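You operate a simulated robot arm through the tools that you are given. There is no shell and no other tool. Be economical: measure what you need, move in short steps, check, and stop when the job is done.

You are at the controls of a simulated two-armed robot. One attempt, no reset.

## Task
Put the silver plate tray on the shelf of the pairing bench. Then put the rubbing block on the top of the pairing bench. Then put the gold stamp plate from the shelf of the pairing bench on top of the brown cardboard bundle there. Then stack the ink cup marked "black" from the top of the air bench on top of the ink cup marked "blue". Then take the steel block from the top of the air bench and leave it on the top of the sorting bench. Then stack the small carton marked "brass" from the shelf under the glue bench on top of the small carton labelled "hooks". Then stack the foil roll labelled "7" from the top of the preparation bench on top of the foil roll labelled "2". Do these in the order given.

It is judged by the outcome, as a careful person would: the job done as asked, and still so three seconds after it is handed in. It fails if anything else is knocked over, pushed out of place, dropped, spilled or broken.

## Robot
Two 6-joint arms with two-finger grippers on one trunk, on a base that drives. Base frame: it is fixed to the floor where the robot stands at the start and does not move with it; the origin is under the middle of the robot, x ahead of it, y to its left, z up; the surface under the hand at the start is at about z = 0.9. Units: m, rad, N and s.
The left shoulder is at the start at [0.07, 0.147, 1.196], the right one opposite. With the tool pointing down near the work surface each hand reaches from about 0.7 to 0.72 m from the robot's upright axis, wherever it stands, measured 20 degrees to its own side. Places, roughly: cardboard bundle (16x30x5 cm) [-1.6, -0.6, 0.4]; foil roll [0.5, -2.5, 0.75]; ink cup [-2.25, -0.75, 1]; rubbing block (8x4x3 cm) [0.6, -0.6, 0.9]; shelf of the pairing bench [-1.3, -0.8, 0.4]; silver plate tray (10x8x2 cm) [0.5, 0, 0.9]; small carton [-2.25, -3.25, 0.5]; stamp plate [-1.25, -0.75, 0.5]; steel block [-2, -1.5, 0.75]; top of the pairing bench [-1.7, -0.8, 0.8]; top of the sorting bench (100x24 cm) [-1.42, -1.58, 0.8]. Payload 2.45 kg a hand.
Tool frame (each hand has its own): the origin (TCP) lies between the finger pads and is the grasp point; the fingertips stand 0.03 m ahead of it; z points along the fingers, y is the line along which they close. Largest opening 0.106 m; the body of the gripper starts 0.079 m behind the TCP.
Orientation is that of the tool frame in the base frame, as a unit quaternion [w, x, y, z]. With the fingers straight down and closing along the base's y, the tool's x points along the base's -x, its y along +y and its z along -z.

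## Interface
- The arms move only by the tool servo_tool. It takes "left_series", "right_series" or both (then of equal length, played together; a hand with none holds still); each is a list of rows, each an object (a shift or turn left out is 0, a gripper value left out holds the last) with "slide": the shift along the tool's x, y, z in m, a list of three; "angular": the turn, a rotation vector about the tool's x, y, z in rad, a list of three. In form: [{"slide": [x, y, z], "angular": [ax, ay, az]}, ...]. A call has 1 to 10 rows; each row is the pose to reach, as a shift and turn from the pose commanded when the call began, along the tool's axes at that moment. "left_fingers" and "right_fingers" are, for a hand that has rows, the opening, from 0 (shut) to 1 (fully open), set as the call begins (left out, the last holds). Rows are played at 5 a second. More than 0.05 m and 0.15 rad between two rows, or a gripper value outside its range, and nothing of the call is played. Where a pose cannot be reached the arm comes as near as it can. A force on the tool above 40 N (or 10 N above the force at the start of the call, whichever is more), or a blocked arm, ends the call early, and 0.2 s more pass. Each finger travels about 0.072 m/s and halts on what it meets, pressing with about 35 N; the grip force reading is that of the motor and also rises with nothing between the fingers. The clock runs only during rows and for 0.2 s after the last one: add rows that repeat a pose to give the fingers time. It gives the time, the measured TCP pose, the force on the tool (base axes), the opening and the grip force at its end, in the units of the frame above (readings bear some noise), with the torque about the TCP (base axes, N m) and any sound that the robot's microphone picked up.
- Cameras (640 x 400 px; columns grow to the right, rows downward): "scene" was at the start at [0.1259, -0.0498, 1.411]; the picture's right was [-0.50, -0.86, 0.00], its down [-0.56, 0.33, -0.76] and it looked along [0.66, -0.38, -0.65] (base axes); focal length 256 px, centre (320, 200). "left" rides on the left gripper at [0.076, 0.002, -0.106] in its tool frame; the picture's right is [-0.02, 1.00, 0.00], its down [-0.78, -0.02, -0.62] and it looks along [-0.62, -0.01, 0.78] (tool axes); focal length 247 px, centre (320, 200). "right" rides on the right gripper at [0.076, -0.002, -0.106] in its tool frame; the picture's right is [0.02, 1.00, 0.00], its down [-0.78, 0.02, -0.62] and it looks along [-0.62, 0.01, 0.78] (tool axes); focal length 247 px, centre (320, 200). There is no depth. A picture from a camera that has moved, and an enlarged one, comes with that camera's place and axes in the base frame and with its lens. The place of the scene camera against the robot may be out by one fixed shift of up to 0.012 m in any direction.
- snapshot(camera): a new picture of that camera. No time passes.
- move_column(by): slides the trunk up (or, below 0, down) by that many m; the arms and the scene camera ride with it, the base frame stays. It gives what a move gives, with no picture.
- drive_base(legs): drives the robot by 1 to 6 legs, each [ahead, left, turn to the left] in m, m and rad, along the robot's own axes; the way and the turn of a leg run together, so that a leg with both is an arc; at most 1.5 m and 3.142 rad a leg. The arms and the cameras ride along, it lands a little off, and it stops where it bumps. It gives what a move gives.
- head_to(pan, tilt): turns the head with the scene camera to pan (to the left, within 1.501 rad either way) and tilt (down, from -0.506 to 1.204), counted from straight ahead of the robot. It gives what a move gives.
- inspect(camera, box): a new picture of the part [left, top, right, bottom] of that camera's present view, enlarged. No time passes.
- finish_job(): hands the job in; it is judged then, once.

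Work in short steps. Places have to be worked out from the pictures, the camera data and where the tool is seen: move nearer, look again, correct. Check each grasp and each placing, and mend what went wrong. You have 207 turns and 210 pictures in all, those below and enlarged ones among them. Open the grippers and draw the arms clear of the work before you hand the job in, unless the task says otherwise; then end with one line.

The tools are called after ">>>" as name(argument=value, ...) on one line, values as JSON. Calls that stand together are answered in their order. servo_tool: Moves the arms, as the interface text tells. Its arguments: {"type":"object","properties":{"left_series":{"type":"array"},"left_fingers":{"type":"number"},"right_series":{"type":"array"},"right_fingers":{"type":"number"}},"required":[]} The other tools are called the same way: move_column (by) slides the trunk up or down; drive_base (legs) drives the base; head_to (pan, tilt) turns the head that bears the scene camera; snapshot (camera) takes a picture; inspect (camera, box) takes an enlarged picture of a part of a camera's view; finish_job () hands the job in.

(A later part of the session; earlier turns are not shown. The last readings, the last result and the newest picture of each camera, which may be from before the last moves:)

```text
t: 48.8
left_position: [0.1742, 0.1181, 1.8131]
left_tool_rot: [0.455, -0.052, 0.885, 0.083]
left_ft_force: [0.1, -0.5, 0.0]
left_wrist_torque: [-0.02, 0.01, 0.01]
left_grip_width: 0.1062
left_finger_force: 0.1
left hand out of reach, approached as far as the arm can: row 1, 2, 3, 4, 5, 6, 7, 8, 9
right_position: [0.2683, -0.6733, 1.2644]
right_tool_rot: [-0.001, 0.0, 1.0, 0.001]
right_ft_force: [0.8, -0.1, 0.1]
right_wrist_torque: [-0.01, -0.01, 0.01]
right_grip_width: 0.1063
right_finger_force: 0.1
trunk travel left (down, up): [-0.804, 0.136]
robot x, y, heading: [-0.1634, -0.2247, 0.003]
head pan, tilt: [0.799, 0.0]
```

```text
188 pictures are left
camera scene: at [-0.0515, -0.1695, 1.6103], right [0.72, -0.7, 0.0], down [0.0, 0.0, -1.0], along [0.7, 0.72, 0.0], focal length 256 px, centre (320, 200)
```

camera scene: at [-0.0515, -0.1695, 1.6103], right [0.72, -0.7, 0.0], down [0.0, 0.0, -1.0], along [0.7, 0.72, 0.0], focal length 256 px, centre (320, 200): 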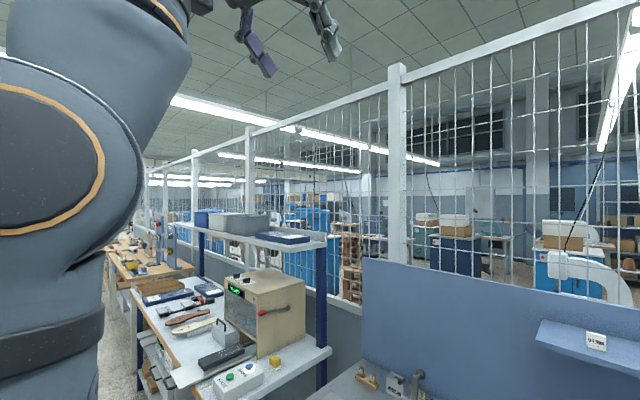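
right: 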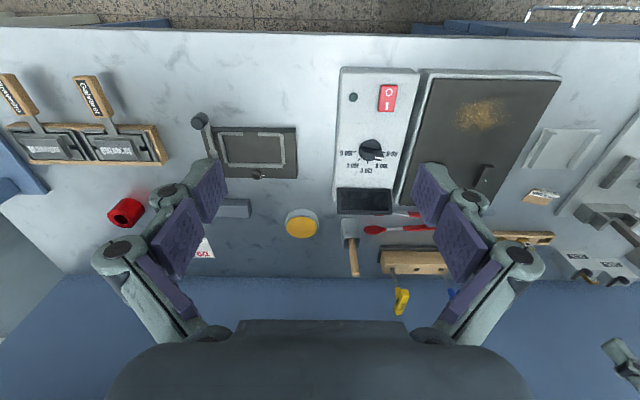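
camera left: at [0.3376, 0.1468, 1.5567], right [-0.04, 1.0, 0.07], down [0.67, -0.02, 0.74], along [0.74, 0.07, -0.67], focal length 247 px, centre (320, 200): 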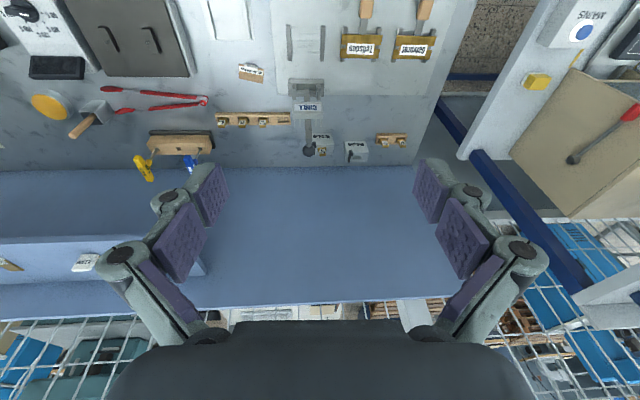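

The left arm now stands upright near the body, a good stow. I drive so that the tray sits within the right arm's comfortable area, and turn the right wrist to close along x.

>>> drive_base(legs=[[0.145, 0.525, 0.0]])

>>> servo_tool(right_series=[{"angular": [0, 0, -0.15]}, {"angular": [0, 0, -0.3]}, {"angular": [0, 0, -0.45]}, {"angular": [0, 0, -0.6]}, {"angular": [0, 0, -0.75]}, {"angular": [0, 0, -0.9]}, {"angular": [0, 0, -1.05]}, {"angular": [0, 0, -1.2]}, {"angular": [0, 0, -1.35]}, {"angular": [0, 0, -1.5]}])

>>> servo_tool(right_series=[{"slide": [-0.03, -0.02, 0], "angular": [0, 0, -0.07]}, {"slide": [-0.06, -0.04, 0], "angular": [0, 0, -0.07]}, {"slide": [-0.1, -0.06, 0], "angular": [0, 0, -0.07]}, {"slide": [-0.13, -0.06, 0], "angular": [0, 0, -0.07]}])

>>> snapshot(camera="right")

```text
t: 51.9
left_position: [0.3155, 0.6423, 1.814]
left_tool_rot: [0.454, -0.054, 0.885, 0.084]
left_ft_force: [-0.2, -0.8, 0.4]
left_wrist_torque: [0.0, -0.01, 0.04]
left_grip_width: 0.1062
left_finger_force: 0.0
right_position: [0.4106, -0.1477, 1.2651]
right_tool_rot: [-0.001, 0.001, 1.0, 0.002]
right_ft_force: [-0.4, -0.9, -0.5]
right_wrist_torque: [0.03, 0.01, 0.02]
right_grip_width: 0.1056
right_finger_force: 0.0
trunk travel left (down, up): [-0.804, 0.136]
robot x, y, heading: [-0.0237, 0.2999, 0.004]
head pan, tilt: [0.799, 0.0]
```

```text
t: 54.1
left_position: [0.3167, 0.6453, 1.8138]
left_tool_rot: [0.454, -0.053, 0.885, 0.083]
left_ft_force: [-0.5, 0.5, -1.0]
left_wrist_torque: [0.01, 0.03, 0.01]
left_grip_width: 0.1062
left_finger_force: 0.0
right_position: [0.4118, -0.1448, 1.2669]
right_tool_rot: [0.001, -0.682, 0.731, 0.001]
right_ft_force: [-0.3, -0.4, 0.1]
right_wrist_torque: [-0.03, -0.05, -0.03]
right_grip_width: 0.1058
right_finger_force: 0.0
trunk travel left (down, up): [-0.804, 0.136]
robot x, y, heading: [-0.0204, 0.3009, 0.003]
head pan, tilt: [0.799, 0.0]
```

```text
t: 55.1
left_position: [0.3139, 0.6433, 1.8152]
left_tool_rot: [0.454, -0.053, 0.885, 0.084]
left_ft_force: [-1.2, 0.5, -0.4]
left_wrist_torque: [-0.04, 0.0, 0.03]
left_grip_width: 0.1062
left_finger_force: 0.1
right_position: [0.4391, -0.0625, 1.253]
right_tool_rot: [-0.003, 0.707, -0.707, -0.001]
right_ft_force: [-0.2, -0.8, -0.4]
right_wrist_torque: [-0.02, -0.04, -0.01]
right_grip_width: 0.1063
right_finger_force: 0.0
right hand out of reach, approached as far as the arm can: row 3, 4
trunk travel left (down, up): [-0.804, 0.136]
robot x, y, heading: [-0.0243, 0.2988, 0.003]
head pan, tilt: [0.799, 0.0]
```

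```text
187 pictures are left
camera right: at [0.4398, -0.1394, 1.3585], right [-1.0, -0.02, 0.0], down [-0.02, 0.78, 0.63], along [-0.01, 0.63, -0.78], focal length 247 px, centre (320, 200)
```

right: 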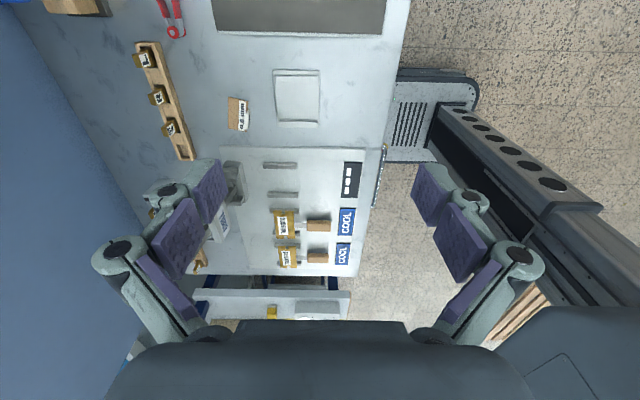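

The right arm has its own minimum radius, so I extend the hand to about (0.55, −0.3) relative to the robot, mid-range, and shift the base back to keep it over the tray.

>>> servo_tool(right_series=[{"slide": [-0.02, -0.03, 0]}, {"slide": [-0.04, -0.06, 0]}, {"slide": [-0.06, -0.09, 0]}, {"slide": [-0.06, -0.09, 0]}])

>>> drive_base(legs=[[-0.048, 0.0, 0.0]])

>>> move_column(by=-0.2)

>>> snapshot(camera="right")

```text
t: 56.1
left_position: [0.3162, 0.6456, 1.8138]
left_tool_rot: [0.454, -0.054, 0.885, 0.084]
left_ft_force: [0.3, -0.3, -0.3]
left_wrist_torque: [-0.01, 0.03, 0.0]
left_grip_width: 0.106
left_finger_force: 0.2
right_position: [0.4505, -0.0668, 1.2374]
right_tool_rot: [-0.001, 0.708, -0.707, -0.001]
right_ft_force: [0.4, -0.7, 0.7]
right_wrist_torque: [0.04, -0.03, 0.01]
right_grip_width: 0.1059
right_finger_force: 0.1
right hand out of reach, approached as far as the arm can: row 1, 2, 3, 4
trunk travel left (down, up): [-0.804, 0.136]
robot x, y, heading: [-0.0235, 0.2994, 0.007]
head pan, tilt: [0.799, 0.0]
```

```text
t: 57.0
left_position: [0.2838, 0.6458, 1.8096]
left_tool_rot: [0.449, -0.053, 0.888, 0.083]
left_ft_force: [2.0, 0.1, 0.8]
left_wrist_torque: [-0.03, 0.07, 0.04]
left_grip_width: 0.1058
left_finger_force: 0.0
right_position: [0.4128, -0.0671, 1.2327]
right_tool_rot: [-0.002, -0.707, 0.707, 0.003]
right_ft_force: [0.7, -0.2, 0.2]
right_wrist_torque: [-0.07, 0.16, 0.02]
right_grip_width: 0.1058
right_finger_force: 0.0
trunk travel left (down, up): [-0.804, 0.136]
robot x, y, heading: [-0.0711, 0.2999, 0.001]
head pan, tilt: [0.799, 0.0]
```

```text
t: 59.2
left_position: [0.2697, 0.645, 1.613]
left_tool_rot: [0.453, -0.054, 0.886, 0.083]
left_ft_force: [0.3, -0.3, -0.7]
left_wrist_torque: [0.01, 0.05, -0.01]
left_grip_width: 0.1061
left_finger_force: 0.1
right_position: [0.4025, -0.0679, 1.036]
right_tool_rot: [0.002, -0.707, 0.707, 0.001]
right_ft_force: [-0.1, 0.6, -0.3]
right_wrist_torque: [0.01, 0.0, 0.04]
right_grip_width: 0.1059
right_finger_force: 0.1
trunk travel left (down, up): [-0.604, 0.336]
robot x, y, heading: [-0.0694, 0.3014, 0.001]
head pan, tilt: [0.799, 0.0]
```

```text
186 pictures are left
camera right: at [0.404, -0.1444, 1.1431], right [-1.0, -0.02, 0.0], down [-0.02, 0.78, 0.62], along [-0.01, 0.62, -0.78], focal length 247 px, centre (320, 200)
```

right: 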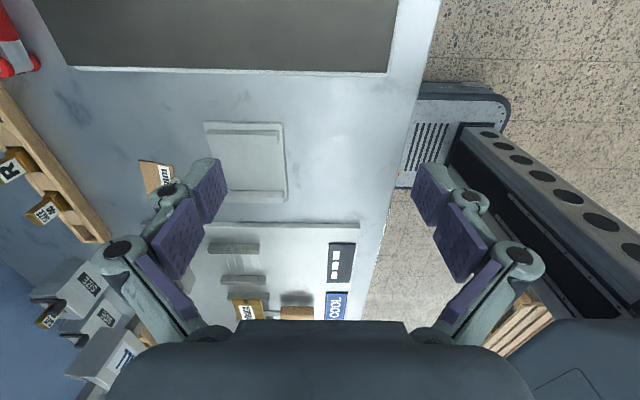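

The right hand stuck too after the −90° yaw, so a wrist-roll limit is plausible. I rotate its yaw back and then test extension.

>>> servo_tool(right_series=[{"angular": [0, 0, 0.15]}, {"angular": [0, 0, 0.3]}, {"angular": [0, 0, 0.45]}, {"angular": [0, 0, 0.6]}, {"angular": [0, 0, 0.75]}, {"angular": [0, 0, 0.9]}, {"angular": [0, 0, 1.05]}, {"angular": [0, 0, 1.2]}, {"angular": [0, 0, 1.35]}, {"angular": [0, 0, 1.5]}])

>>> servo_tool(right_series=[{"slide": [-0.03, 0, 0], "angular": [0, 0, 0.07]}, {"slide": [-0.06, 0, 0], "angular": [0, 0, 0.07]}])

>>> servo_tool(right_series=[{"slide": [0, -0.03, 0]}, {"slide": [0, -0.06, 0]}])

```text
t: 61.4
left_position: [0.2707, 0.6443, 1.6128]
left_tool_rot: [0.452, -0.053, 0.886, 0.083]
left_ft_force: [-0.5, 0.8, -1.0]
left_wrist_torque: [-0.01, 0.05, 0.0]
left_grip_width: 0.1061
left_finger_force: 0.0
right_position: [0.4043, -0.0676, 1.036]
right_tool_rot: [-0.001, -0.034, 0.999, 0.002]
right_ft_force: [-0.1, -0.8, 0.2]
right_wrist_torque: [-0.02, 0.01, 0.0]
right_grip_width: 0.1058
right_finger_force: 0.1
trunk travel left (down, up): [-0.604, 0.336]
robot x, y, heading: [-0.0706, 0.3002, 0.004]
head pan, tilt: [0.799, 0.0]
```

```text
t: 62.0
left_position: [0.2716, 0.6433, 1.6124]
left_tool_rot: [0.452, -0.052, 0.886, 0.083]
left_ft_force: [0.7, 0.6, 0.5]
left_wrist_torque: [-0.01, 0.0, 0.03]
left_grip_width: 0.1059
left_finger_force: 0.1
right_position: [0.4297, -0.0933, 1.0267]
right_tool_rot: [0.0, 0.0, 1.0, 0.003]
right_ft_force: [0.3, 0.2, -0.2]
right_wrist_torque: [-0.03, 0.05, -0.01]
right_grip_width: 0.106
right_finger_force: 0.1
right hand out of reach, approached as far as the arm can: row 1, 2
trunk travel left (down, up): [-0.604, 0.336]
robot x, y, heading: [-0.0693, 0.3006, -0.001]
head pan, tilt: [0.799, 0.0]
```

```text
t: 62.6
left_position: [0.2703, 0.6434, 1.6125]
left_tool_rot: [0.452, -0.054, 0.886, 0.085]
left_ft_force: [-0.4, -0.5, 0.4]
left_wrist_torque: [0.02, 0.02, -0.01]
left_grip_width: 0.1063
left_finger_force: 0.0
right_position: [0.4303, -0.1536, 1.0251]
right_tool_rot: [0.001, 0.0, 1.0, 0.003]
right_ft_force: [-0.2, 0.1, -0.5]
right_wrist_torque: [0.04, -0.01, 0.0]
right_grip_width: 0.1059
right_finger_force: 0.0
trunk travel left (down, up): [-0.604, 0.336]
robot x, y, heading: [-0.071, 0.2965, 0.004]
head pan, tilt: [0.799, 0.0]
```

Moving outward worked, so the right arm has an inner-side boundary. I probe: extend +x here, then move inward, to map the usable region.

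>>> servo_tool(right_series=[{"slide": [-0.03, 0, 0]}, {"slide": [-0.06, 0, 0]}, {"slide": [-0.09, 0, 0]}, {"slide": [-0.12, 0, 0]}])

>>> servo_tool(right_series=[{"slide": [0, 0.03, 0]}, {"slide": [0, 0.06, 0]}, {"slide": [0, 0.09, 0]}, {"slide": [0, 0.12, 0]}])

```text
t: 63.6
left_position: [0.2706, 0.6448, 1.6124]
left_tool_rot: [0.452, -0.053, 0.886, 0.083]
left_ft_force: [0.3, 0.5, -0.5]
left_wrist_torque: [0.01, 0.03, 0.0]
left_grip_width: 0.1059
left_finger_force: 0.0
right_position: [0.4874, -0.1758, 1.0174]
right_tool_rot: [0.001, -0.001, 1.0, 0.002]
right_ft_force: [0.3, -0.5, -0.3]
right_wrist_torque: [-0.02, -0.02, -0.01]
right_grip_width: 0.106
right_finger_force: 0.0
right hand out of reach, approached as far as the arm can: row 2, 3, 4
trunk travel left (down, up): [-0.604, 0.336]
robot x, y, heading: [-0.0721, 0.2994, 0.006]
head pan, tilt: [0.799, 0.0]
```

```text
t: 64.6
left_position: [0.2684, 0.6459, 1.6121]
left_tool_rot: [0.453, -0.054, 0.886, 0.084]
left_ft_force: [-0.5, 0.9, 0.0]
left_wrist_torque: [-0.01, -0.02, 0.02]
left_grip_width: 0.1061
left_finger_force: 0.0
right_position: [0.44, -0.1001, 1.0084]
right_tool_rot: [0.002, 0.0, 1.0, 0.002]
right_ft_force: [0.3, 0.1, 0.0]
right_wrist_torque: [-0.03, -0.02, 0.01]
right_grip_width: 0.1061
right_finger_force: 0.1
right hand out of reach, approached as far as the arm can: row 1, 2, 3, 4
trunk travel left (down, up): [-0.604, 0.336]
robot x, y, heading: [-0.071, 0.2993, 0.004]
head pan, tilt: [0.799, 0.0]
```

The right arm's boundary looks like a vertical plane. I look at the right arm's shape to understand its joints.

>>> head_to(pan=-0.9, tilt=0.6)

>>> snapshot(camera="scene")

```text
t: 66.3
left_position: [0.27, 0.6448, 1.6124]
left_tool_rot: [0.453, -0.054, 0.886, 0.084]
left_ft_force: [-0.4, 0.0, 0.5]
left_wrist_torque: [0.01, 0.04, 0.01]
left_grip_width: 0.1061
left_finger_force: 0.1
right_position: [0.4399, -0.1005, 1.0066]
right_tool_rot: [0.002, 0.0, 1.0, 0.002]
right_ft_force: [0.7, 0.5, 0.3]
right_wrist_torque: [-0.01, 0.0, -0.03]
right_grip_width: 0.1059
right_finger_force: 0.0
trunk travel left (down, up): [-0.604, 0.336]
robot x, y, heading: [-0.0712, 0.3017, -0.002]
head pan, tilt: [-0.901, 0.6]
```

```text
185 pictures are left
camera scene: at [0.0363, 0.2237, 1.355], right [-0.78, -0.62, 0.0], down [-0.35, 0.44, -0.83], along [0.51, -0.65, -0.56], focal length 256 px, centre (320, 200)
```

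scene: 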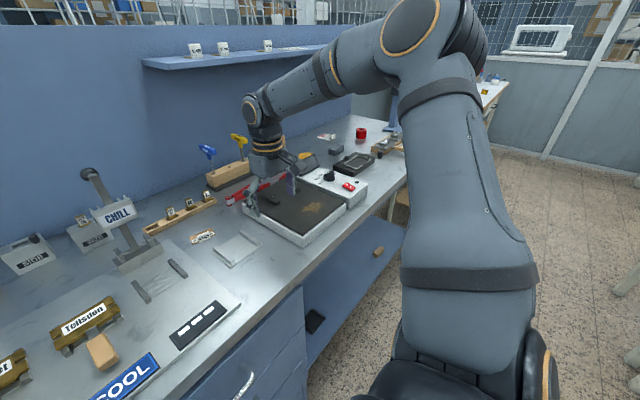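

The right arm is well bent and its pan seems limited on the inner side; it's free at about (0.47, −0.45) relative to the robot. So I'll turn the base left 40° so that this spot lies over the tray, first raising for clearance.

>>> move_column(by=0.12)

>>> servo_tool(right_series=[{"slide": [0.02, -0.025, 0]}, {"slide": [0.041, -0.05, 0]}, {"slide": [0.041, -0.05, 0]}])

>>> drive_base(legs=[[-0.101, -0.263, 0.0], [0, 0, 0.7]])

>>> servo_tool(right_series=[{"angular": [0, 0, -0.15]}, {"angular": [0, 0, -0.3]}, {"angular": [0, 0, -0.45]}, {"angular": [0, 0, -0.6]}, {"angular": [0, 0, -0.75]}, {"angular": [0, 0, -0.87]}, {"angular": [0, 0, -0.87]}])

>>> snapshot(camera="right")

```text
t: 67.8
left_position: [0.2706, 0.6452, 1.733]
left_tool_rot: [0.453, -0.053, 0.886, 0.084]
left_ft_force: [0.2, 0.1, 0.0]
left_wrist_torque: [0.0, -0.01, -0.04]
left_grip_width: 0.106
left_finger_force: 0.1
right_position: [0.4405, -0.1005, 1.1269]
right_tool_rot: [0.001, 0.0, 1.0, 0.002]
right_ft_force: [-0.4, 0.9, 0.3]
right_wrist_torque: [0.02, 0.0, 0.0]
right_grip_width: 0.106
right_finger_force: 0.1
trunk travel left (down, up): [-0.724, 0.216]
robot x, y, heading: [-0.0715, 0.2952, 0.003]
head pan, tilt: [-0.901, 0.6]
```

```text
t: 68.6
left_position: [0.2711, 0.6471, 1.7326]
left_tool_rot: [0.452, -0.053, 0.886, 0.083]
left_ft_force: [0.6, -0.1, 0.3]
left_wrist_torque: [-0.03, -0.01, 0.0]
left_grip_width: 0.106
left_finger_force: 0.0
right_position: [0.4009, -0.1495, 1.1278]
right_tool_rot: [0.001, 0.0, 1.0, 0.002]
right_ft_force: [0.3, -0.3, -0.7]
right_wrist_torque: [-0.02, 0.01, 0.0]
right_grip_width: 0.1057
right_finger_force: 0.1
trunk travel left (down, up): [-0.724, 0.216]
robot x, y, heading: [-0.0715, 0.3011, 0.005]
head pan, tilt: [-0.901, 0.6]
```

```text
t: 72.5
left_position: [-0.1372, 0.5213, 1.7335]
left_tool_rot: [0.396, -0.358, 0.812, 0.236]
left_ft_force: [0.3, -0.6, 0.4]
left_wrist_torque: [0.01, -0.01, 0.01]
left_grip_width: 0.106
left_finger_force: 0.1
right_position: [0.478, 0.001, 1.1272]
right_tool_rot: [0.0, -0.347, 0.938, 0.002]
right_ft_force: [0.1, 0.5, -0.8]
right_wrist_torque: [0.04, -0.03, 0.01]
right_grip_width: 0.1059
right_finger_force: 0.1
trunk travel left (down, up): [-0.724, 0.216]
robot x, y, heading: [-0.1709, 0.0407, 0.708]
head pan, tilt: [-0.901, 0.6]
```

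```text
t: 74.1
left_position: [-0.1378, 0.5225, 1.7331]
left_tool_rot: [0.396, -0.357, 0.813, 0.235]
left_ft_force: [-1.2, 0.7, 0.2]
left_wrist_torque: [-0.03, 0.01, 0.03]
left_grip_width: 0.106
left_finger_force: 0.1
right_position: [0.4776, 0.0022, 1.1276]
right_tool_rot: [-0.001, 0.711, -0.704, -0.002]
right_ft_force: [0.0, -0.2, -0.3]
right_wrist_torque: [-0.03, -0.02, 0.0]
right_grip_width: 0.1059
right_finger_force: 0.0
trunk travel left (down, up): [-0.724, 0.216]
robot x, y, heading: [-0.1744, 0.04, 0.709]
head pan, tilt: [-0.901, 0.6]
```

```text
184 pictures are left
camera right: at [0.4802, -0.0757, 1.2338], right [-1.0, -0.03, 0.0], down [-0.02, 0.78, 0.63], along [-0.02, 0.63, -0.78], focal length 247 px, centre (320, 200)
```

right: 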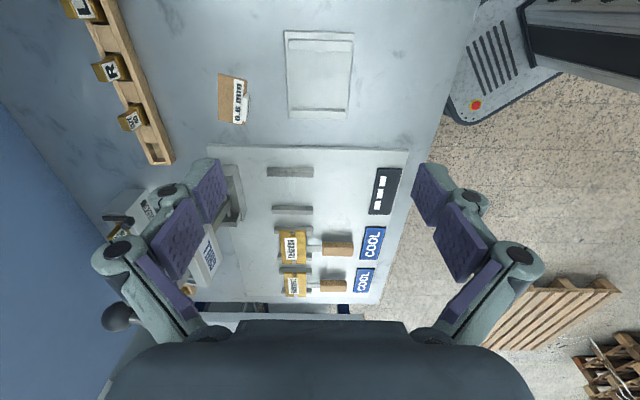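

Now the hand is right over the tray and within reach. I lower the trunk to just above and check.

>>> move_column(by=-0.175)

>>> snapshot(camera="right")

```text
t: 76.0
left_position: [-0.1377, 0.5215, 1.5582]
left_tool_rot: [0.395, -0.358, 0.813, 0.235]
left_ft_force: [-0.5, -0.5, -0.5]
left_wrist_torque: [-0.01, -0.01, 0.0]
left_grip_width: 0.1058
left_finger_force: 0.1
right_position: [0.478, 0.0009, 0.9538]
right_tool_rot: [-0.002, 0.71, -0.704, -0.002]
right_ft_force: [1.0, 0.3, -0.5]
right_wrist_torque: [0.02, 0.01, -0.04]
right_grip_width: 0.106
right_finger_force: 0.1
trunk travel left (down, up): [-0.549, 0.391]
robot x, y, heading: [-0.1736, 0.0379, 0.706]
head pan, tilt: [-0.901, 0.6]
```

```text
183 pictures are left
camera right: at [0.48, -0.0758, 1.0589], right [-1.0, -0.03, 0.0], down [-0.02, 0.78, 0.63], along [-0.02, 0.63, -0.78], focal length 247 px, centre (320, 200)
```

right: 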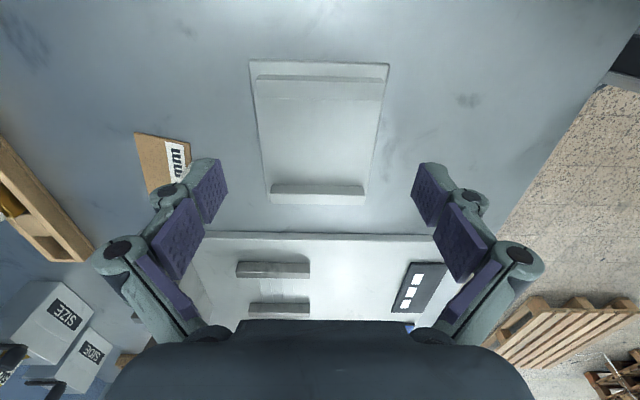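

Aligned. I descend the last 2 cm gently and close the fingers on the tray.

>>> servo_tool(right_series=[{"slide": [0, 0, 0.005]}, {"slide": [0, 0, 0.01]}, {"slide": [0, 0, 0.014]}, {"slide": [0, 0, 0.018]}, {"slide": [0, 0, 0.02]}])

>>> snapshot(camera="right")

```text
t: 77.2
left_position: [-0.1379, 0.5223, 1.5575]
left_tool_rot: [0.395, -0.358, 0.813, 0.235]
left_ft_force: [0.3, 0.9, 0.0]
left_wrist_torque: [0.0, 0.01, -0.04]
left_grip_width: 0.106
left_finger_force: 0.0
right_position: [0.4787, 0.0024, 0.9319]
right_tool_rot: [-0.002, 0.71, -0.704, -0.002]
right_ft_force: [0.9, -0.5, -1.3]
right_wrist_torque: [0.01, -0.01, -0.02]
right_grip_width: 0.106
right_finger_force: 0.1
trunk travel left (down, up): [-0.549, 0.391]
robot x, y, heading: [-0.1724, 0.038, 0.708]
head pan, tilt: [-0.901, 0.6]
```

```text
182 pictures are left
camera right: at [0.4802, -0.0755, 1.0386], right [-1.0, -0.03, 0.0], down [-0.02, 0.78, 0.63], along [-0.02, 0.63, -0.78], focal length 247 px, centre (320, 200)
```

right: 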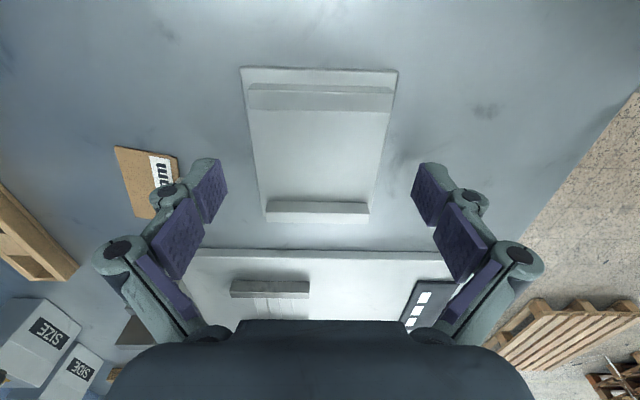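

Not in contact yet; I go down 2 mm more in small steps, reading the force, then close.

>>> servo_tool(right_series=[{"slide": [0, 0, 0.001]}, {"slide": [0, 0, 0.002]}, {"slide": [0, 0, 0.002]}])

>>> servo_tool(right_series=[{"slide": [0, 0, 0]}, {"slide": [0, 0, 0]}, {"slide": [0, 0, 0]}, {"slide": [0, 0, 0]}, {"slide": [0, 0, 0]}], right_fingers=0)

>>> snapshot(camera="right")

```text
t: 78.0
left_position: [-0.138, 0.5209, 1.5579]
left_tool_rot: [0.395, -0.358, 0.813, 0.235]
left_ft_force: [0.8, 0.3, 0.6]
left_wrist_torque: [-0.03, 0.03, -0.02]
left_grip_width: 0.1062
left_finger_force: 0.1
right_position: [0.4771, 0.002, 0.9296]
right_tool_rot: [-0.002, 0.71, -0.704, -0.003]
right_ft_force: [-0.5, 0.7, -1.1]
right_wrist_torque: [0.0, -0.01, -0.01]
right_grip_width: 0.1061
right_finger_force: 0.1
trunk travel left (down, up): [-0.549, 0.391]
robot x, y, heading: [-0.173, 0.0332, 0.708]
head pan, tilt: [-0.901, 0.6]
```

```text
t: 79.2
left_position: [-0.1421, 0.5229, 1.5582]
left_tool_rot: [0.397, -0.358, 0.812, 0.234]
left_ft_force: [-1.1, -0.6, 0.1]
left_wrist_torque: [-0.02, -0.01, 0.0]
left_grip_width: 0.1062
left_finger_force: 0.1
right_position: [0.4754, 0.0016, 0.9329]
right_tool_rot: [-0.002, 0.71, -0.704, -0.001]
right_ft_force: [-4.8, 0.1, 14.5]
right_wrist_torque: [-0.11, 0.12, -0.03]
right_grip_width: 0.0059
right_finger_force: 28.9
trunk travel left (down, up): [-0.549, 0.391]
robot x, y, heading: [-0.1766, 0.0394, 0.711]
head pan, tilt: [-0.901, 0.6]
```

```text
181 pictures are left
camera right: at [0.4775, -0.0753, 1.0385], right [-1.0, -0.03, 0.0], down [-0.02, 0.78, 0.63], along [-0.02, 0.63, -0.78], focal length 247 px, centre (320, 200)
```

right: 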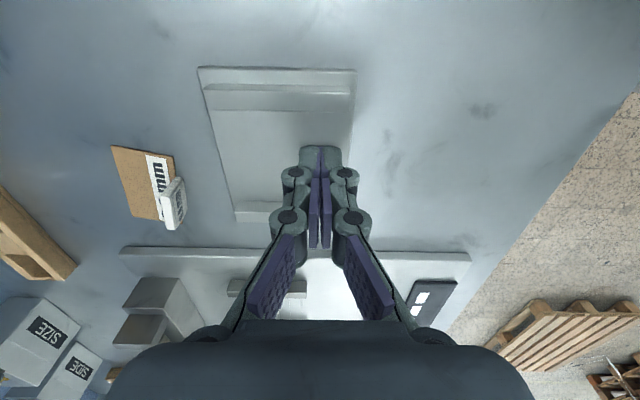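

The plate is too thin, and the fingers slid over it, nudging it about 2 cm. I'll instead grip across both ribs (closing along y). Open, rise, and turn the wrist 90°.

>>> servo_tool(right_series=[{"slide": [0, 0, -0.02]}, {"slide": [0, 0, -0.05]}, {"slide": [0, 0, -0.09]}, {"slide": [0, 0, -0.09]}], right_fingers=1)

>>> servo_tool(right_series=[{"angular": [0, 0, 0.15]}, {"angular": [0, 0, 0.3]}, {"angular": [0, 0, 0.45]}, {"angular": [0, 0, 0.6]}, {"angular": [0, 0, 0.75]}, {"angular": [0, 0, 0.9]}, {"angular": [0, 0, 1.05]}, {"angular": [0, 0, 1.2]}, {"angular": [0, 0, 1.35]}, {"angular": [0, 0, 1.5]}])

>>> servo_tool(right_series=[{"angular": [0, 0, 0.08]}, {"angular": [0, 0, 0.08]}])

>>> snapshot(camera="right")

```text
t: 80.2
left_position: [-0.1372, 0.5209, 1.5578]
left_tool_rot: [0.395, -0.357, 0.813, 0.236]
left_ft_force: [-0.3, 0.2, -0.8]
left_wrist_torque: [0.02, 0.0, 0.03]
left_grip_width: 0.106
left_finger_force: 0.1
right_position: [0.4774, 0.0007, 1.0208]
right_tool_rot: [-0.001, 0.71, -0.704, -0.002]
right_ft_force: [-0.6, -0.1, 0.1]
right_wrist_torque: [-0.03, 0.02, -0.02]
right_grip_width: 0.1061
right_finger_force: 0.2
trunk travel left (down, up): [-0.549, 0.391]
robot x, y, heading: [-0.1743, 0.0379, 0.705]
head pan, tilt: [-0.901, 0.6]
```

```text
t: 82.4
left_position: [-0.1383, 0.5205, 1.5589]
left_tool_rot: [0.396, -0.357, 0.812, 0.235]
left_ft_force: [0.4, -0.7, -0.7]
left_wrist_torque: [0.03, -0.04, 0.04]
left_grip_width: 0.1058
left_finger_force: 0.0
right_position: [0.4771, 0.0007, 1.021]
right_tool_rot: [0.0, -0.038, 0.999, 0.003]
right_ft_force: [0.0, -0.6, 0.5]
right_wrist_torque: [0.02, -0.02, -0.04]
right_grip_width: 0.1059
right_finger_force: 0.1
trunk travel left (down, up): [-0.549, 0.391]
robot x, y, heading: [-0.1748, 0.0398, 0.71]
head pan, tilt: [-0.901, 0.6]
```

```text
t: 83.0
left_position: [-0.1373, 0.5221, 1.5585]
left_tool_rot: [0.396, -0.358, 0.812, 0.235]
left_ft_force: [0.7, 0.5, 0.0]
left_wrist_torque: [0.0, 0.02, 0.01]
left_grip_width: 0.1059
left_finger_force: 0.1
right_position: [0.4778, 0.0003, 1.0203]
right_tool_rot: [-0.001, 0.001, 1.0, 0.003]
right_ft_force: [0.4, 0.6, -0.8]
right_wrist_torque: [-0.02, -0.01, 0.0]
right_grip_width: 0.106
right_finger_force: 0.0
trunk travel left (down, up): [-0.549, 0.391]
robot x, y, heading: [-0.1724, 0.033, 0.713]
head pan, tilt: [-0.901, 0.6]
```

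```text
180 pictures are left
camera right: at [0.4014, -0.0013, 1.1274], right [-0.02, 1.0, 0.01], down [0.78, 0.01, 0.62], along [0.62, 0.02, -0.78], focal length 247 px, centre (320, 200)
```

right: 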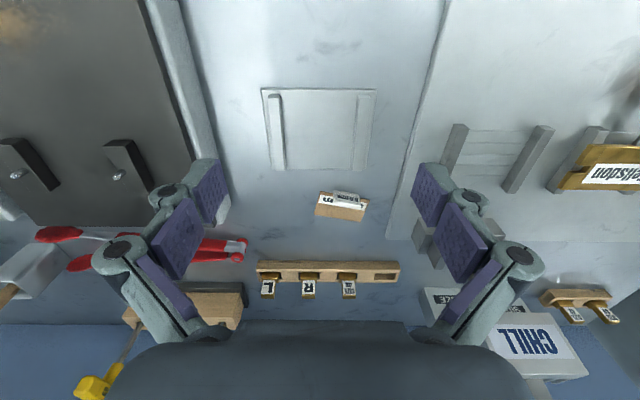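

The tray now is centred at about (0.499, 0.001), aligned. I move over it and descend to just above the plate so that the fingers straddle both ribs.

>>> servo_tool(right_series=[{"slide": [-0.021, 0.0, 0]}, {"slide": [-0.021, 0.0, 0.03]}, {"slide": [-0.021, 0.0, 0.055]}, {"slide": [-0.021, 0.0, 0.07]}])

>>> snapshot(camera="right")

```text
t: 84.0
left_position: [-0.1369, 0.5207, 1.5583]
left_tool_rot: [0.396, -0.357, 0.813, 0.235]
left_ft_force: [0.3, -0.6, 0.0]
left_wrist_torque: [0.01, 0.01, 0.03]
left_grip_width: 0.1058
left_finger_force: 0.0
right_position: [0.4993, 0.0008, 0.9509]
right_tool_rot: [-0.001, 0.001, 1.0, 0.003]
right_ft_force: [-0.5, 0.3, 0.8]
right_wrist_torque: [0.0, 0.02, -0.01]
right_grip_width: 0.1058
right_finger_force: 0.0
trunk travel left (down, up): [-0.549, 0.391]
robot x, y, heading: [-0.1715, 0.0371, 0.711]
head pan, tilt: [-0.901, 0.6]
```

```text
179 pictures are left
camera right: at [0.4225, -0.001, 1.0568], right [-0.02, 1.0, 0.01], down [0.78, 0.01, 0.62], along [0.62, 0.02, -0.78], focal length 247 px, centre (320, 200)
```

right: 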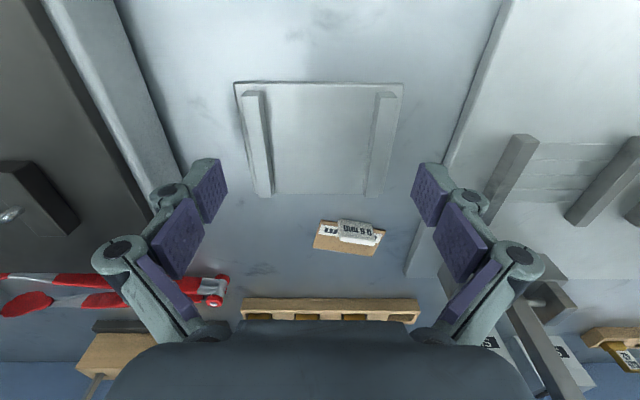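

Good alignment. I descend 1.5 cm and close on the ribs.

>>> servo_tool(right_series=[{"slide": [0, 0, 0.006]}, {"slide": [0, 0, 0.011]}, {"slide": [0, 0, 0.015]}, {"slide": [0, 0, 0.015]}])

>>> servo_tool(right_series=[{"slide": [0, 0, 0]}, {"slide": [0, 0, 0]}, {"slide": [0, 0, 0]}, {"slide": [0, 0, 0]}], right_fingers=0)

>>> snapshot(camera="right")

```text
t: 85.0
left_position: [-0.1379, 0.5214, 1.558]
left_tool_rot: [0.396, -0.358, 0.812, 0.236]
left_ft_force: [0.0, -1.0, 0.6]
left_wrist_torque: [0.02, 0.02, 0.0]
left_grip_width: 0.1063
left_finger_force: 0.1
right_position: [0.4984, 0.0009, 0.9354]
right_tool_rot: [-0.002, 0.001, 1.0, 0.003]
right_ft_force: [-0.5, 0.7, -0.2]
right_wrist_torque: [0.01, -0.03, 0.0]
right_grip_width: 0.106
right_finger_force: 0.0
trunk travel left (down, up): [-0.549, 0.391]
robot x, y, heading: [-0.1727, 0.0379, 0.708]
head pan, tilt: [-0.901, 0.6]
```

```text
t: 85.8
left_position: [-0.143, 0.5179, 1.5597]
left_tool_rot: [0.398, -0.356, 0.812, 0.234]
left_ft_force: [-0.5, 0.5, 0.0]
left_wrist_torque: [0.02, 0.0, -0.01]
left_grip_width: 0.1059
left_finger_force: 0.0
right_position: [0.4986, -0.0057, 0.9458]
right_tool_rot: [0.011, 0.003, 1.0, 0.0]
right_ft_force: [0.0, -16.9, 32.9]
right_wrist_torque: [-1.03, 0.19, 0.06]
right_grip_width: 0.0185
right_finger_force: 10.3
trunk travel left (down, up): [-0.549, 0.391]
robot x, y, heading: [-0.1744, 0.0362, 0.706]
head pan, tilt: [-0.901, 0.6]
stopped in row 3 (right hand): the force on the tool passed its limit at 51 N (the readings are from after the stop); the commanded pose is now the measured one
```

```text
178 pictures are left
camera right: at [0.4202, -0.0067, 1.0508], right [-0.02, 1.0, 0.0], down [0.77, 0.01, 0.64], along [0.64, 0.01, -0.77], focal length 247 px, centre (320, 200)
```

right: 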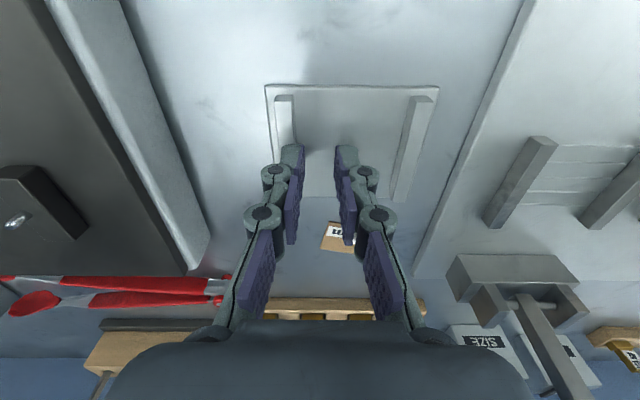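

The fingers evidently arc: when wide open the tips sit higher, and they dip on closing, so they slid over the ribs. I'll rise, pre-set the opening to about 0.1 m, and go lower before closing.

>>> servo_tool(right_series=[{"slide": [0, 0, -0.02], "angular": [0.022, 0, 0]}, {"slide": [0, 0, -0.05], "angular": [0.022, 0, 0]}])

>>> servo_tool(right_series=[{"slide": [0, 0, 0]}, {"slide": [0, 0, 0]}, {"slide": [0, 0, 0]}], right_fingers=1)

>>> snapshot(camera="right")

```text
t: 86.3
left_position: [-0.1403, 0.5196, 1.558]
left_tool_rot: [0.397, -0.357, 0.812, 0.235]
left_ft_force: [-0.3, -0.6, 1.0]
left_wrist_torque: [0.02, -0.04, -0.03]
left_grip_width: 0.1061
left_finger_force: 0.1
right_position: [0.4969, -0.0014, 0.9901]
right_tool_rot: [0.006, 0.001, 1.0, -0.01]
right_ft_force: [-0.9, -0.2, -0.5]
right_wrist_torque: [0.01, -0.03, 0.02]
right_grip_width: 0.0
right_finger_force: 28.6
trunk travel left (down, up): [-0.549, 0.391]
robot x, y, heading: [-0.1701, 0.0373, 0.707]
head pan, tilt: [-0.901, 0.6]
```

```text
t: 87.2
left_position: [-0.1355, 0.522, 1.5584]
left_tool_rot: [0.396, -0.357, 0.813, 0.235]
left_ft_force: [-0.6, -0.1, 0.1]
left_wrist_torque: [0.03, 0.01, 0.05]
left_grip_width: 0.106
left_finger_force: 0.1
right_position: [0.5001, -0.0001, 0.9901]
right_tool_rot: [0.003, 0.0, 1.0, -0.011]
right_ft_force: [0.0, -1.0, 0.1]
right_wrist_torque: [0.03, 0.01, 0.03]
right_grip_width: 0.1026
right_finger_force: 0.0
trunk travel left (down, up): [-0.549, 0.391]
robot x, y, heading: [-0.1722, 0.0356, 0.704]
head pan, tilt: [-0.901, 0.6]
```

```text
177 pictures are left
camera right: at [0.4231, -0.0001, 1.0949], right [-0.02, 1.0, -0.02], down [0.78, 0.03, 0.63], along [0.63, 0.0, -0.78], focal length 247 px, centre (320, 200)
```

right: 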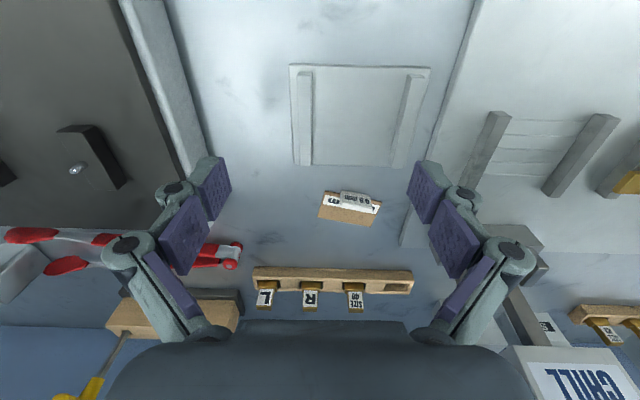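

The tray now sits at about (0.498, 0.026), too near the cooling plate for the outer finger. With fingers shut, I'll place them between the ribs and push the left rib gently toward −y by about 2.5 cm.

>>> servo_tool(right_series=[{"slide": [0, 0.015, 0], "angular": [-0.022, 0.006, 0]}, {"slide": [0, 0.02, 0], "angular": [-0.022, 0.006, 0]}, {"slide": [0, 0.02, 0], "angular": [-0.022, 0.006, 0]}, {"slide": [0, 0.02, 0], "angular": [-0.022, 0.006, 0]}, {"slide": [0, 0.02, 0.025], "angular": [-0.022, 0.006, 0]}, {"slide": [0, 0.02, 0.045], "angular": [-0.022, 0.006, 0]}, {"slide": [0, 0.02, 0.053], "angular": [-0.022, 0.006, 0]}], right_fingers=0)

>>> snapshot(camera="right")

```text
t: 88.8
left_position: [-0.1376, 0.5205, 1.5579]
left_tool_rot: [0.395, -0.357, 0.813, 0.235]
left_ft_force: [-0.5, -0.2, 0.4]
left_wrist_torque: [0.02, 0.04, 0.01]
left_grip_width: 0.106
left_finger_force: 0.1
right_position: [0.5025, 0.0182, 0.9357]
right_tool_rot: [0.003, 0.001, 1.0, 0.0]
right_ft_force: [0.8, -0.3, 0.2]
right_wrist_torque: [-0.01, 0.03, 0.03]
right_grip_width: 0.0001
right_finger_force: 28.6
trunk travel left (down, up): [-0.549, 0.391]
robot x, y, heading: [-0.1752, 0.0395, 0.708]
head pan, tilt: [-0.901, 0.6]
```

```text
176 pictures are left
camera right: at [0.4244, 0.0162, 1.0421], right [-0.02, 1.0, 0.0], down [0.78, 0.01, 0.62], along [0.62, 0.01, -0.78], focal length 247 px, centre (320, 200)
```

right: 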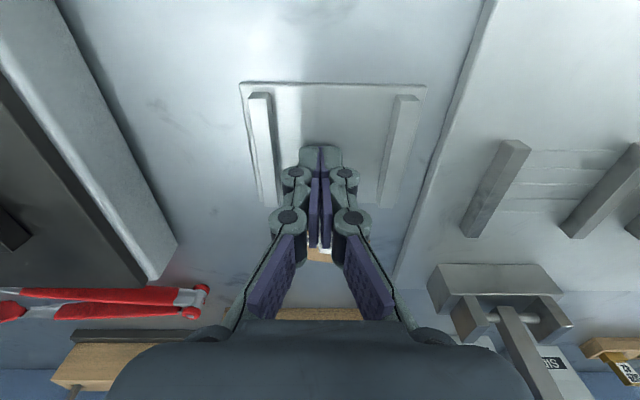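

In position without contact. I push toward −y in small steps.

>>> servo_tool(right_series=[{"slide": [0, -0.008, 0]}, {"slide": [0.004, -0.014, 0]}, {"slide": [0.004, -0.02, 0]}, {"slide": [0.004, -0.026, 0]}, {"slide": [0.004, -0.032, 0]}, {"slide": [0.004, -0.038, 0]}, {"slide": [0.004, -0.038, 0]}])

>>> servo_tool(right_series=[{"slide": [0, 0.005, 0]}, {"slide": [0, 0.01, -0.03]}, {"slide": [0, 0.01, -0.055]}])

>>> servo_tool(right_series=[{"slide": [0, 0, 0]}, {"slide": [0, 0, 0]}, {"slide": [0, 0, 0]}, {"slide": [0, 0, 0]}], right_fingers=0.93)

>>> snapshot(camera="right")

```text
t: 90.3
left_position: [-0.1369, 0.5217, 1.5581]
left_tool_rot: [0.396, -0.358, 0.812, 0.236]
left_ft_force: [-0.3, 0.0, -0.3]
left_wrist_torque: [-0.01, 0.0, 0.04]
left_grip_width: 0.1062
left_finger_force: 0.1
right_position: [0.4985, -0.0189, 0.9363]
right_tool_rot: [0.001, 0.001, 1.0, 0.0]
right_ft_force: [-0.1, 1.2, -0.7]
right_wrist_torque: [0.0, 0.0, 0.01]
right_grip_width: 0.0001
right_finger_force: 28.8
trunk travel left (down, up): [-0.549, 0.391]
robot x, y, heading: [-0.1741, 0.0348, 0.711]
head pan, tilt: [-0.901, 0.6]
```

```text
t: 91.2
left_position: [-0.1373, 0.5212, 1.5577]
left_tool_rot: [0.397, -0.357, 0.812, 0.235]
left_ft_force: [-0.2, 0.1, 1.0]
left_wrist_torque: [0.01, 0.01, 0.01]
left_grip_width: 0.106
left_finger_force: 0.1
right_position: [0.4973, -0.0122, 0.9909]
right_tool_rot: [0.002, 0.0, 1.0, 0.002]
right_ft_force: [0.4, 0.4, 0.9]
right_wrist_torque: [0.0, 0.01, 0.0]
right_grip_width: 0.0
right_finger_force: 28.4
trunk travel left (down, up): [-0.549, 0.391]
robot x, y, heading: [-0.1709, 0.0342, 0.71]
head pan, tilt: [-0.901, 0.6]
```

```text
t: 92.2
left_position: [-0.1369, 0.5214, 1.5587]
left_tool_rot: [0.395, -0.357, 0.813, 0.235]
left_ft_force: [0.0, -0.3, 0.5]
left_wrist_torque: [0.01, 0.01, 0.01]
left_grip_width: 0.1061
left_finger_force: 0.0
right_position: [0.4976, -0.0105, 0.99]
right_tool_rot: [0.002, 0.001, 1.0, 0.001]
right_ft_force: [-0.1, -0.1, -0.5]
right_wrist_torque: [-0.01, 0.04, 0.0]
right_grip_width: 0.0985
right_finger_force: 0.1
trunk travel left (down, up): [-0.549, 0.391]
robot x, y, heading: [-0.1744, 0.0381, 0.708]
head pan, tilt: [-0.901, 0.6]
```

```text
175 pictures are left
camera right: at [0.4205, -0.0126, 1.0967], right [-0.02, 1.0, 0.0], down [0.78, 0.01, 0.62], along [0.62, 0.01, -0.78], focal length 247 px, centre (320, 200)
```

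right: 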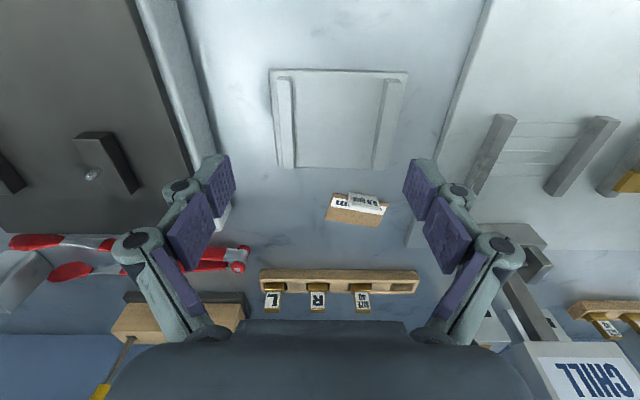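

The tray is at (0.498, 0.003). I centre with fully open fingers and go down lower than before, watching for contact.

>>> servo_tool(right_series=[{"slide": [0, 0.0135, 0]}, {"slide": [0, 0.0135, 0.02]}, {"slide": [0, 0.0135, 0.04]}, {"slide": [0, 0.0135, 0.052]}, {"slide": [0, 0.0135, 0.058]}, {"slide": [0, 0.0135, 0.062]}], right_fingers=1)

>>> inspect(camera="right", box=[160, 50, 480, 250])

```text
t: 93.5
left_position: [-0.1366, 0.521, 1.5575]
left_tool_rot: [0.395, -0.358, 0.813, 0.236]
left_ft_force: [0.3, -0.6, -0.3]
left_wrist_torque: [0.03, -0.01, 0.06]
left_grip_width: 0.1059
left_finger_force: 0.1
right_position: [0.4977, 0.0028, 0.93]
right_tool_rot: [0.001, 0.001, 1.0, 0.001]
right_ft_force: [0.8, -0.3, -0.2]
right_wrist_torque: [-0.02, 0.01, 0.03]
right_grip_width: 0.106
right_finger_force: 0.1
trunk travel left (down, up): [-0.549, 0.391]
robot x, y, heading: [-0.1731, 0.0398, 0.71]
head pan, tilt: [-0.901, 0.6]
```

```text
2.00 times, centred on (320, 150) of right
camera zoom: at [0.4208, 0.0013, 1.0358], right [-0.02, 1.0, 0.0], down [0.78, 0.01, 0.62], along [0.62, 0.01, -0.78], focal length 494 px, centre (320, 300)
```

zoom: 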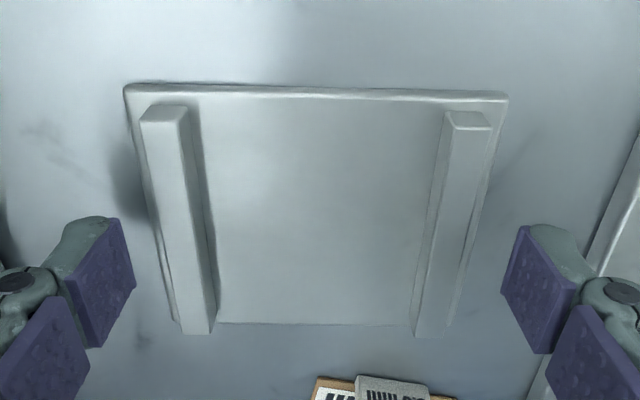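

Fingers straddle the tray with room. I continue down in 2 mm steps to find the surface.

>>> servo_tool(right_series=[{"slide": [0, 0, 0.002]}, {"slide": [0, 0, 0.004]}, {"slide": [0, 0, 0.006]}, {"slide": [0, 0, 0.008]}])

>>> inspect(camera="right", box=[160, 50, 480, 250])

```text
t: 94.5
left_position: [-0.1369, 0.5206, 1.5586]
left_tool_rot: [0.395, -0.357, 0.813, 0.235]
left_ft_force: [0.3, 0.6, -0.4]
left_wrist_torque: [0.03, 0.0, 0.01]
left_grip_width: 0.1059
left_finger_force: 0.1
right_position: [0.497, 0.0042, 0.9223]
right_tool_rot: [0.002, 0.0, 1.0, 0.001]
right_ft_force: [0.3, -0.5, 0.1]
right_wrist_torque: [0.0, 0.03, -0.02]
right_grip_width: 0.1062
right_finger_force: 0.0
trunk travel left (down, up): [-0.549, 0.391]
robot x, y, heading: [-0.1743, 0.0355, 0.708]
head pan, tilt: [-0.901, 0.6]
```

```text
2.00 times, centred on (320, 150) of right
camera zoom: at [0.4203, 0.0016, 1.0276], right [-0.02, 1.0, 0.0], down [0.78, 0.01, 0.62], along [0.62, 0.01, -0.78], focal length 494 px, centre (320, 300)
```

zoom: 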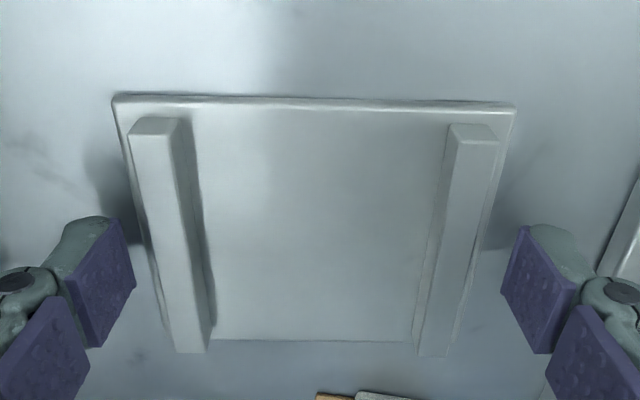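

Still no contact at TCP 0.922, confirming the tip retraction when open. I continue.

>>> servo_tool(right_series=[{"slide": [0, 0, 0.002]}, {"slide": [0, 0, 0.004]}, {"slide": [0, 0, 0.006]}, {"slide": [0, 0, 0.008]}])

>>> inspect(camera="right", box=[160, 50, 480, 250])

```text
t: 95.5
left_position: [-0.1369, 0.5212, 1.5577]
left_tool_rot: [0.396, -0.357, 0.813, 0.235]
left_ft_force: [0.4, 0.9, 0.0]
left_wrist_torque: [0.02, -0.01, -0.01]
left_grip_width: 0.1061
left_finger_force: 0.1
right_position: [0.4979, 0.0028, 0.9129]
right_tool_rot: [0.002, 0.001, 1.0, 0.0]
right_ft_force: [0.0, -0.5, 0.5]
right_wrist_torque: [-0.02, -0.02, 0.0]
right_grip_width: 0.1061
right_finger_force: 0.0
trunk travel left (down, up): [-0.549, 0.391]
robot x, y, heading: [-0.1707, 0.0342, 0.706]
head pan, tilt: [-0.901, 0.6]
```

```text
2.00 times, centred on (320, 150) of right
camera zoom: at [0.4202, 0.0017, 1.0193], right [-0.02, 1.0, 0.0], down [0.78, 0.01, 0.62], along [0.62, 0.01, -0.78], focal length 494 px, centre (320, 300)
```

zoom: 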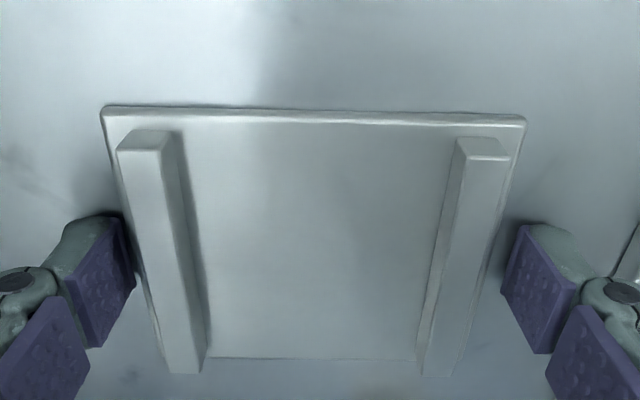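

Contact shadows show the tips close to the table. I close here.

>>> servo_tool(right_series=[{"slide": [0, 0, 0]}, {"slide": [0, 0, 0]}, {"slide": [0, 0, 0]}], right_fingers=0)

>>> snapshot(camera="right")

```text
t: 96.3
left_position: [-0.1378, 0.5201, 1.5581]
left_tool_rot: [0.395, -0.357, 0.813, 0.236]
left_ft_force: [-0.8, -0.2, -0.3]
left_wrist_torque: [-0.06, -0.05, 0.0]
left_grip_width: 0.1064
left_finger_force: 0.0
right_position: [0.4965, 0.0031, 0.915]
right_tool_rot: [0.003, 0.001, 1.0, 0.001]
right_ft_force: [4.7, -2.6, 10.2]
right_wrist_torque: [-0.62, 0.2, 0.28]
right_grip_width: 0.0996
right_finger_force: 35.1
trunk travel left (down, up): [-0.549, 0.391]
robot x, y, heading: [-0.1713, 0.0361, 0.706]
head pan, tilt: [-0.901, 0.6]
```

```text
171 pictures are left
camera right: at [0.4198, 0.0013, 1.0203], right [-0.02, 1.0, 0.0], down [0.78, 0.01, 0.63], along [0.63, 0.01, -0.78], focal length 247 px, centre (320, 200)
```

right: 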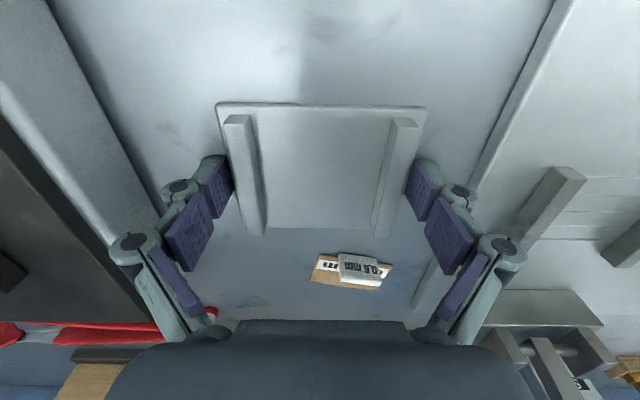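

Gripped at 0.0996 m across the plate edges. I lift it 6 cm and check.

>>> servo_tool(right_series=[{"slide": [0, 0, -0.01]}, {"slide": [0, 0, -0.03]}, {"slide": [0, 0, -0.06]}])

>>> snapshot(camera="right")

```text
t: 97.2
left_position: [-0.138, 0.5218, 1.5578]
left_tool_rot: [0.396, -0.357, 0.813, 0.234]
left_ft_force: [-0.1, 0.6, 1.0]
left_wrist_torque: [0.02, -0.04, 0.0]
left_grip_width: 0.106
left_finger_force: 0.0
right_position: [0.496, 0.0031, 0.9742]
right_tool_rot: [0.001, 0.0, 1.0, -0.001]
right_ft_force: [-0.2, -0.2, -2.3]
right_wrist_torque: [-0.01, 0.03, -0.01]
right_grip_width: 0.0995
right_finger_force: 34.9
trunk travel left (down, up): [-0.549, 0.391]
robot x, y, heading: [-0.1733, 0.0382, 0.711]
head pan, tilt: [-0.901, 0.6]
```

```text
170 pictures are left
camera right: at [0.4199, 0.0019, 1.0796], right [-0.02, 1.0, 0.0], down [0.78, 0.02, 0.62], along [0.62, 0.01, -0.78], focal length 247 px, centre (320, 200)
```

right: 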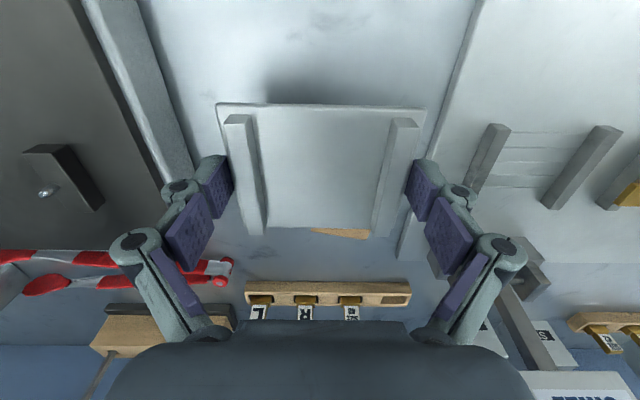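

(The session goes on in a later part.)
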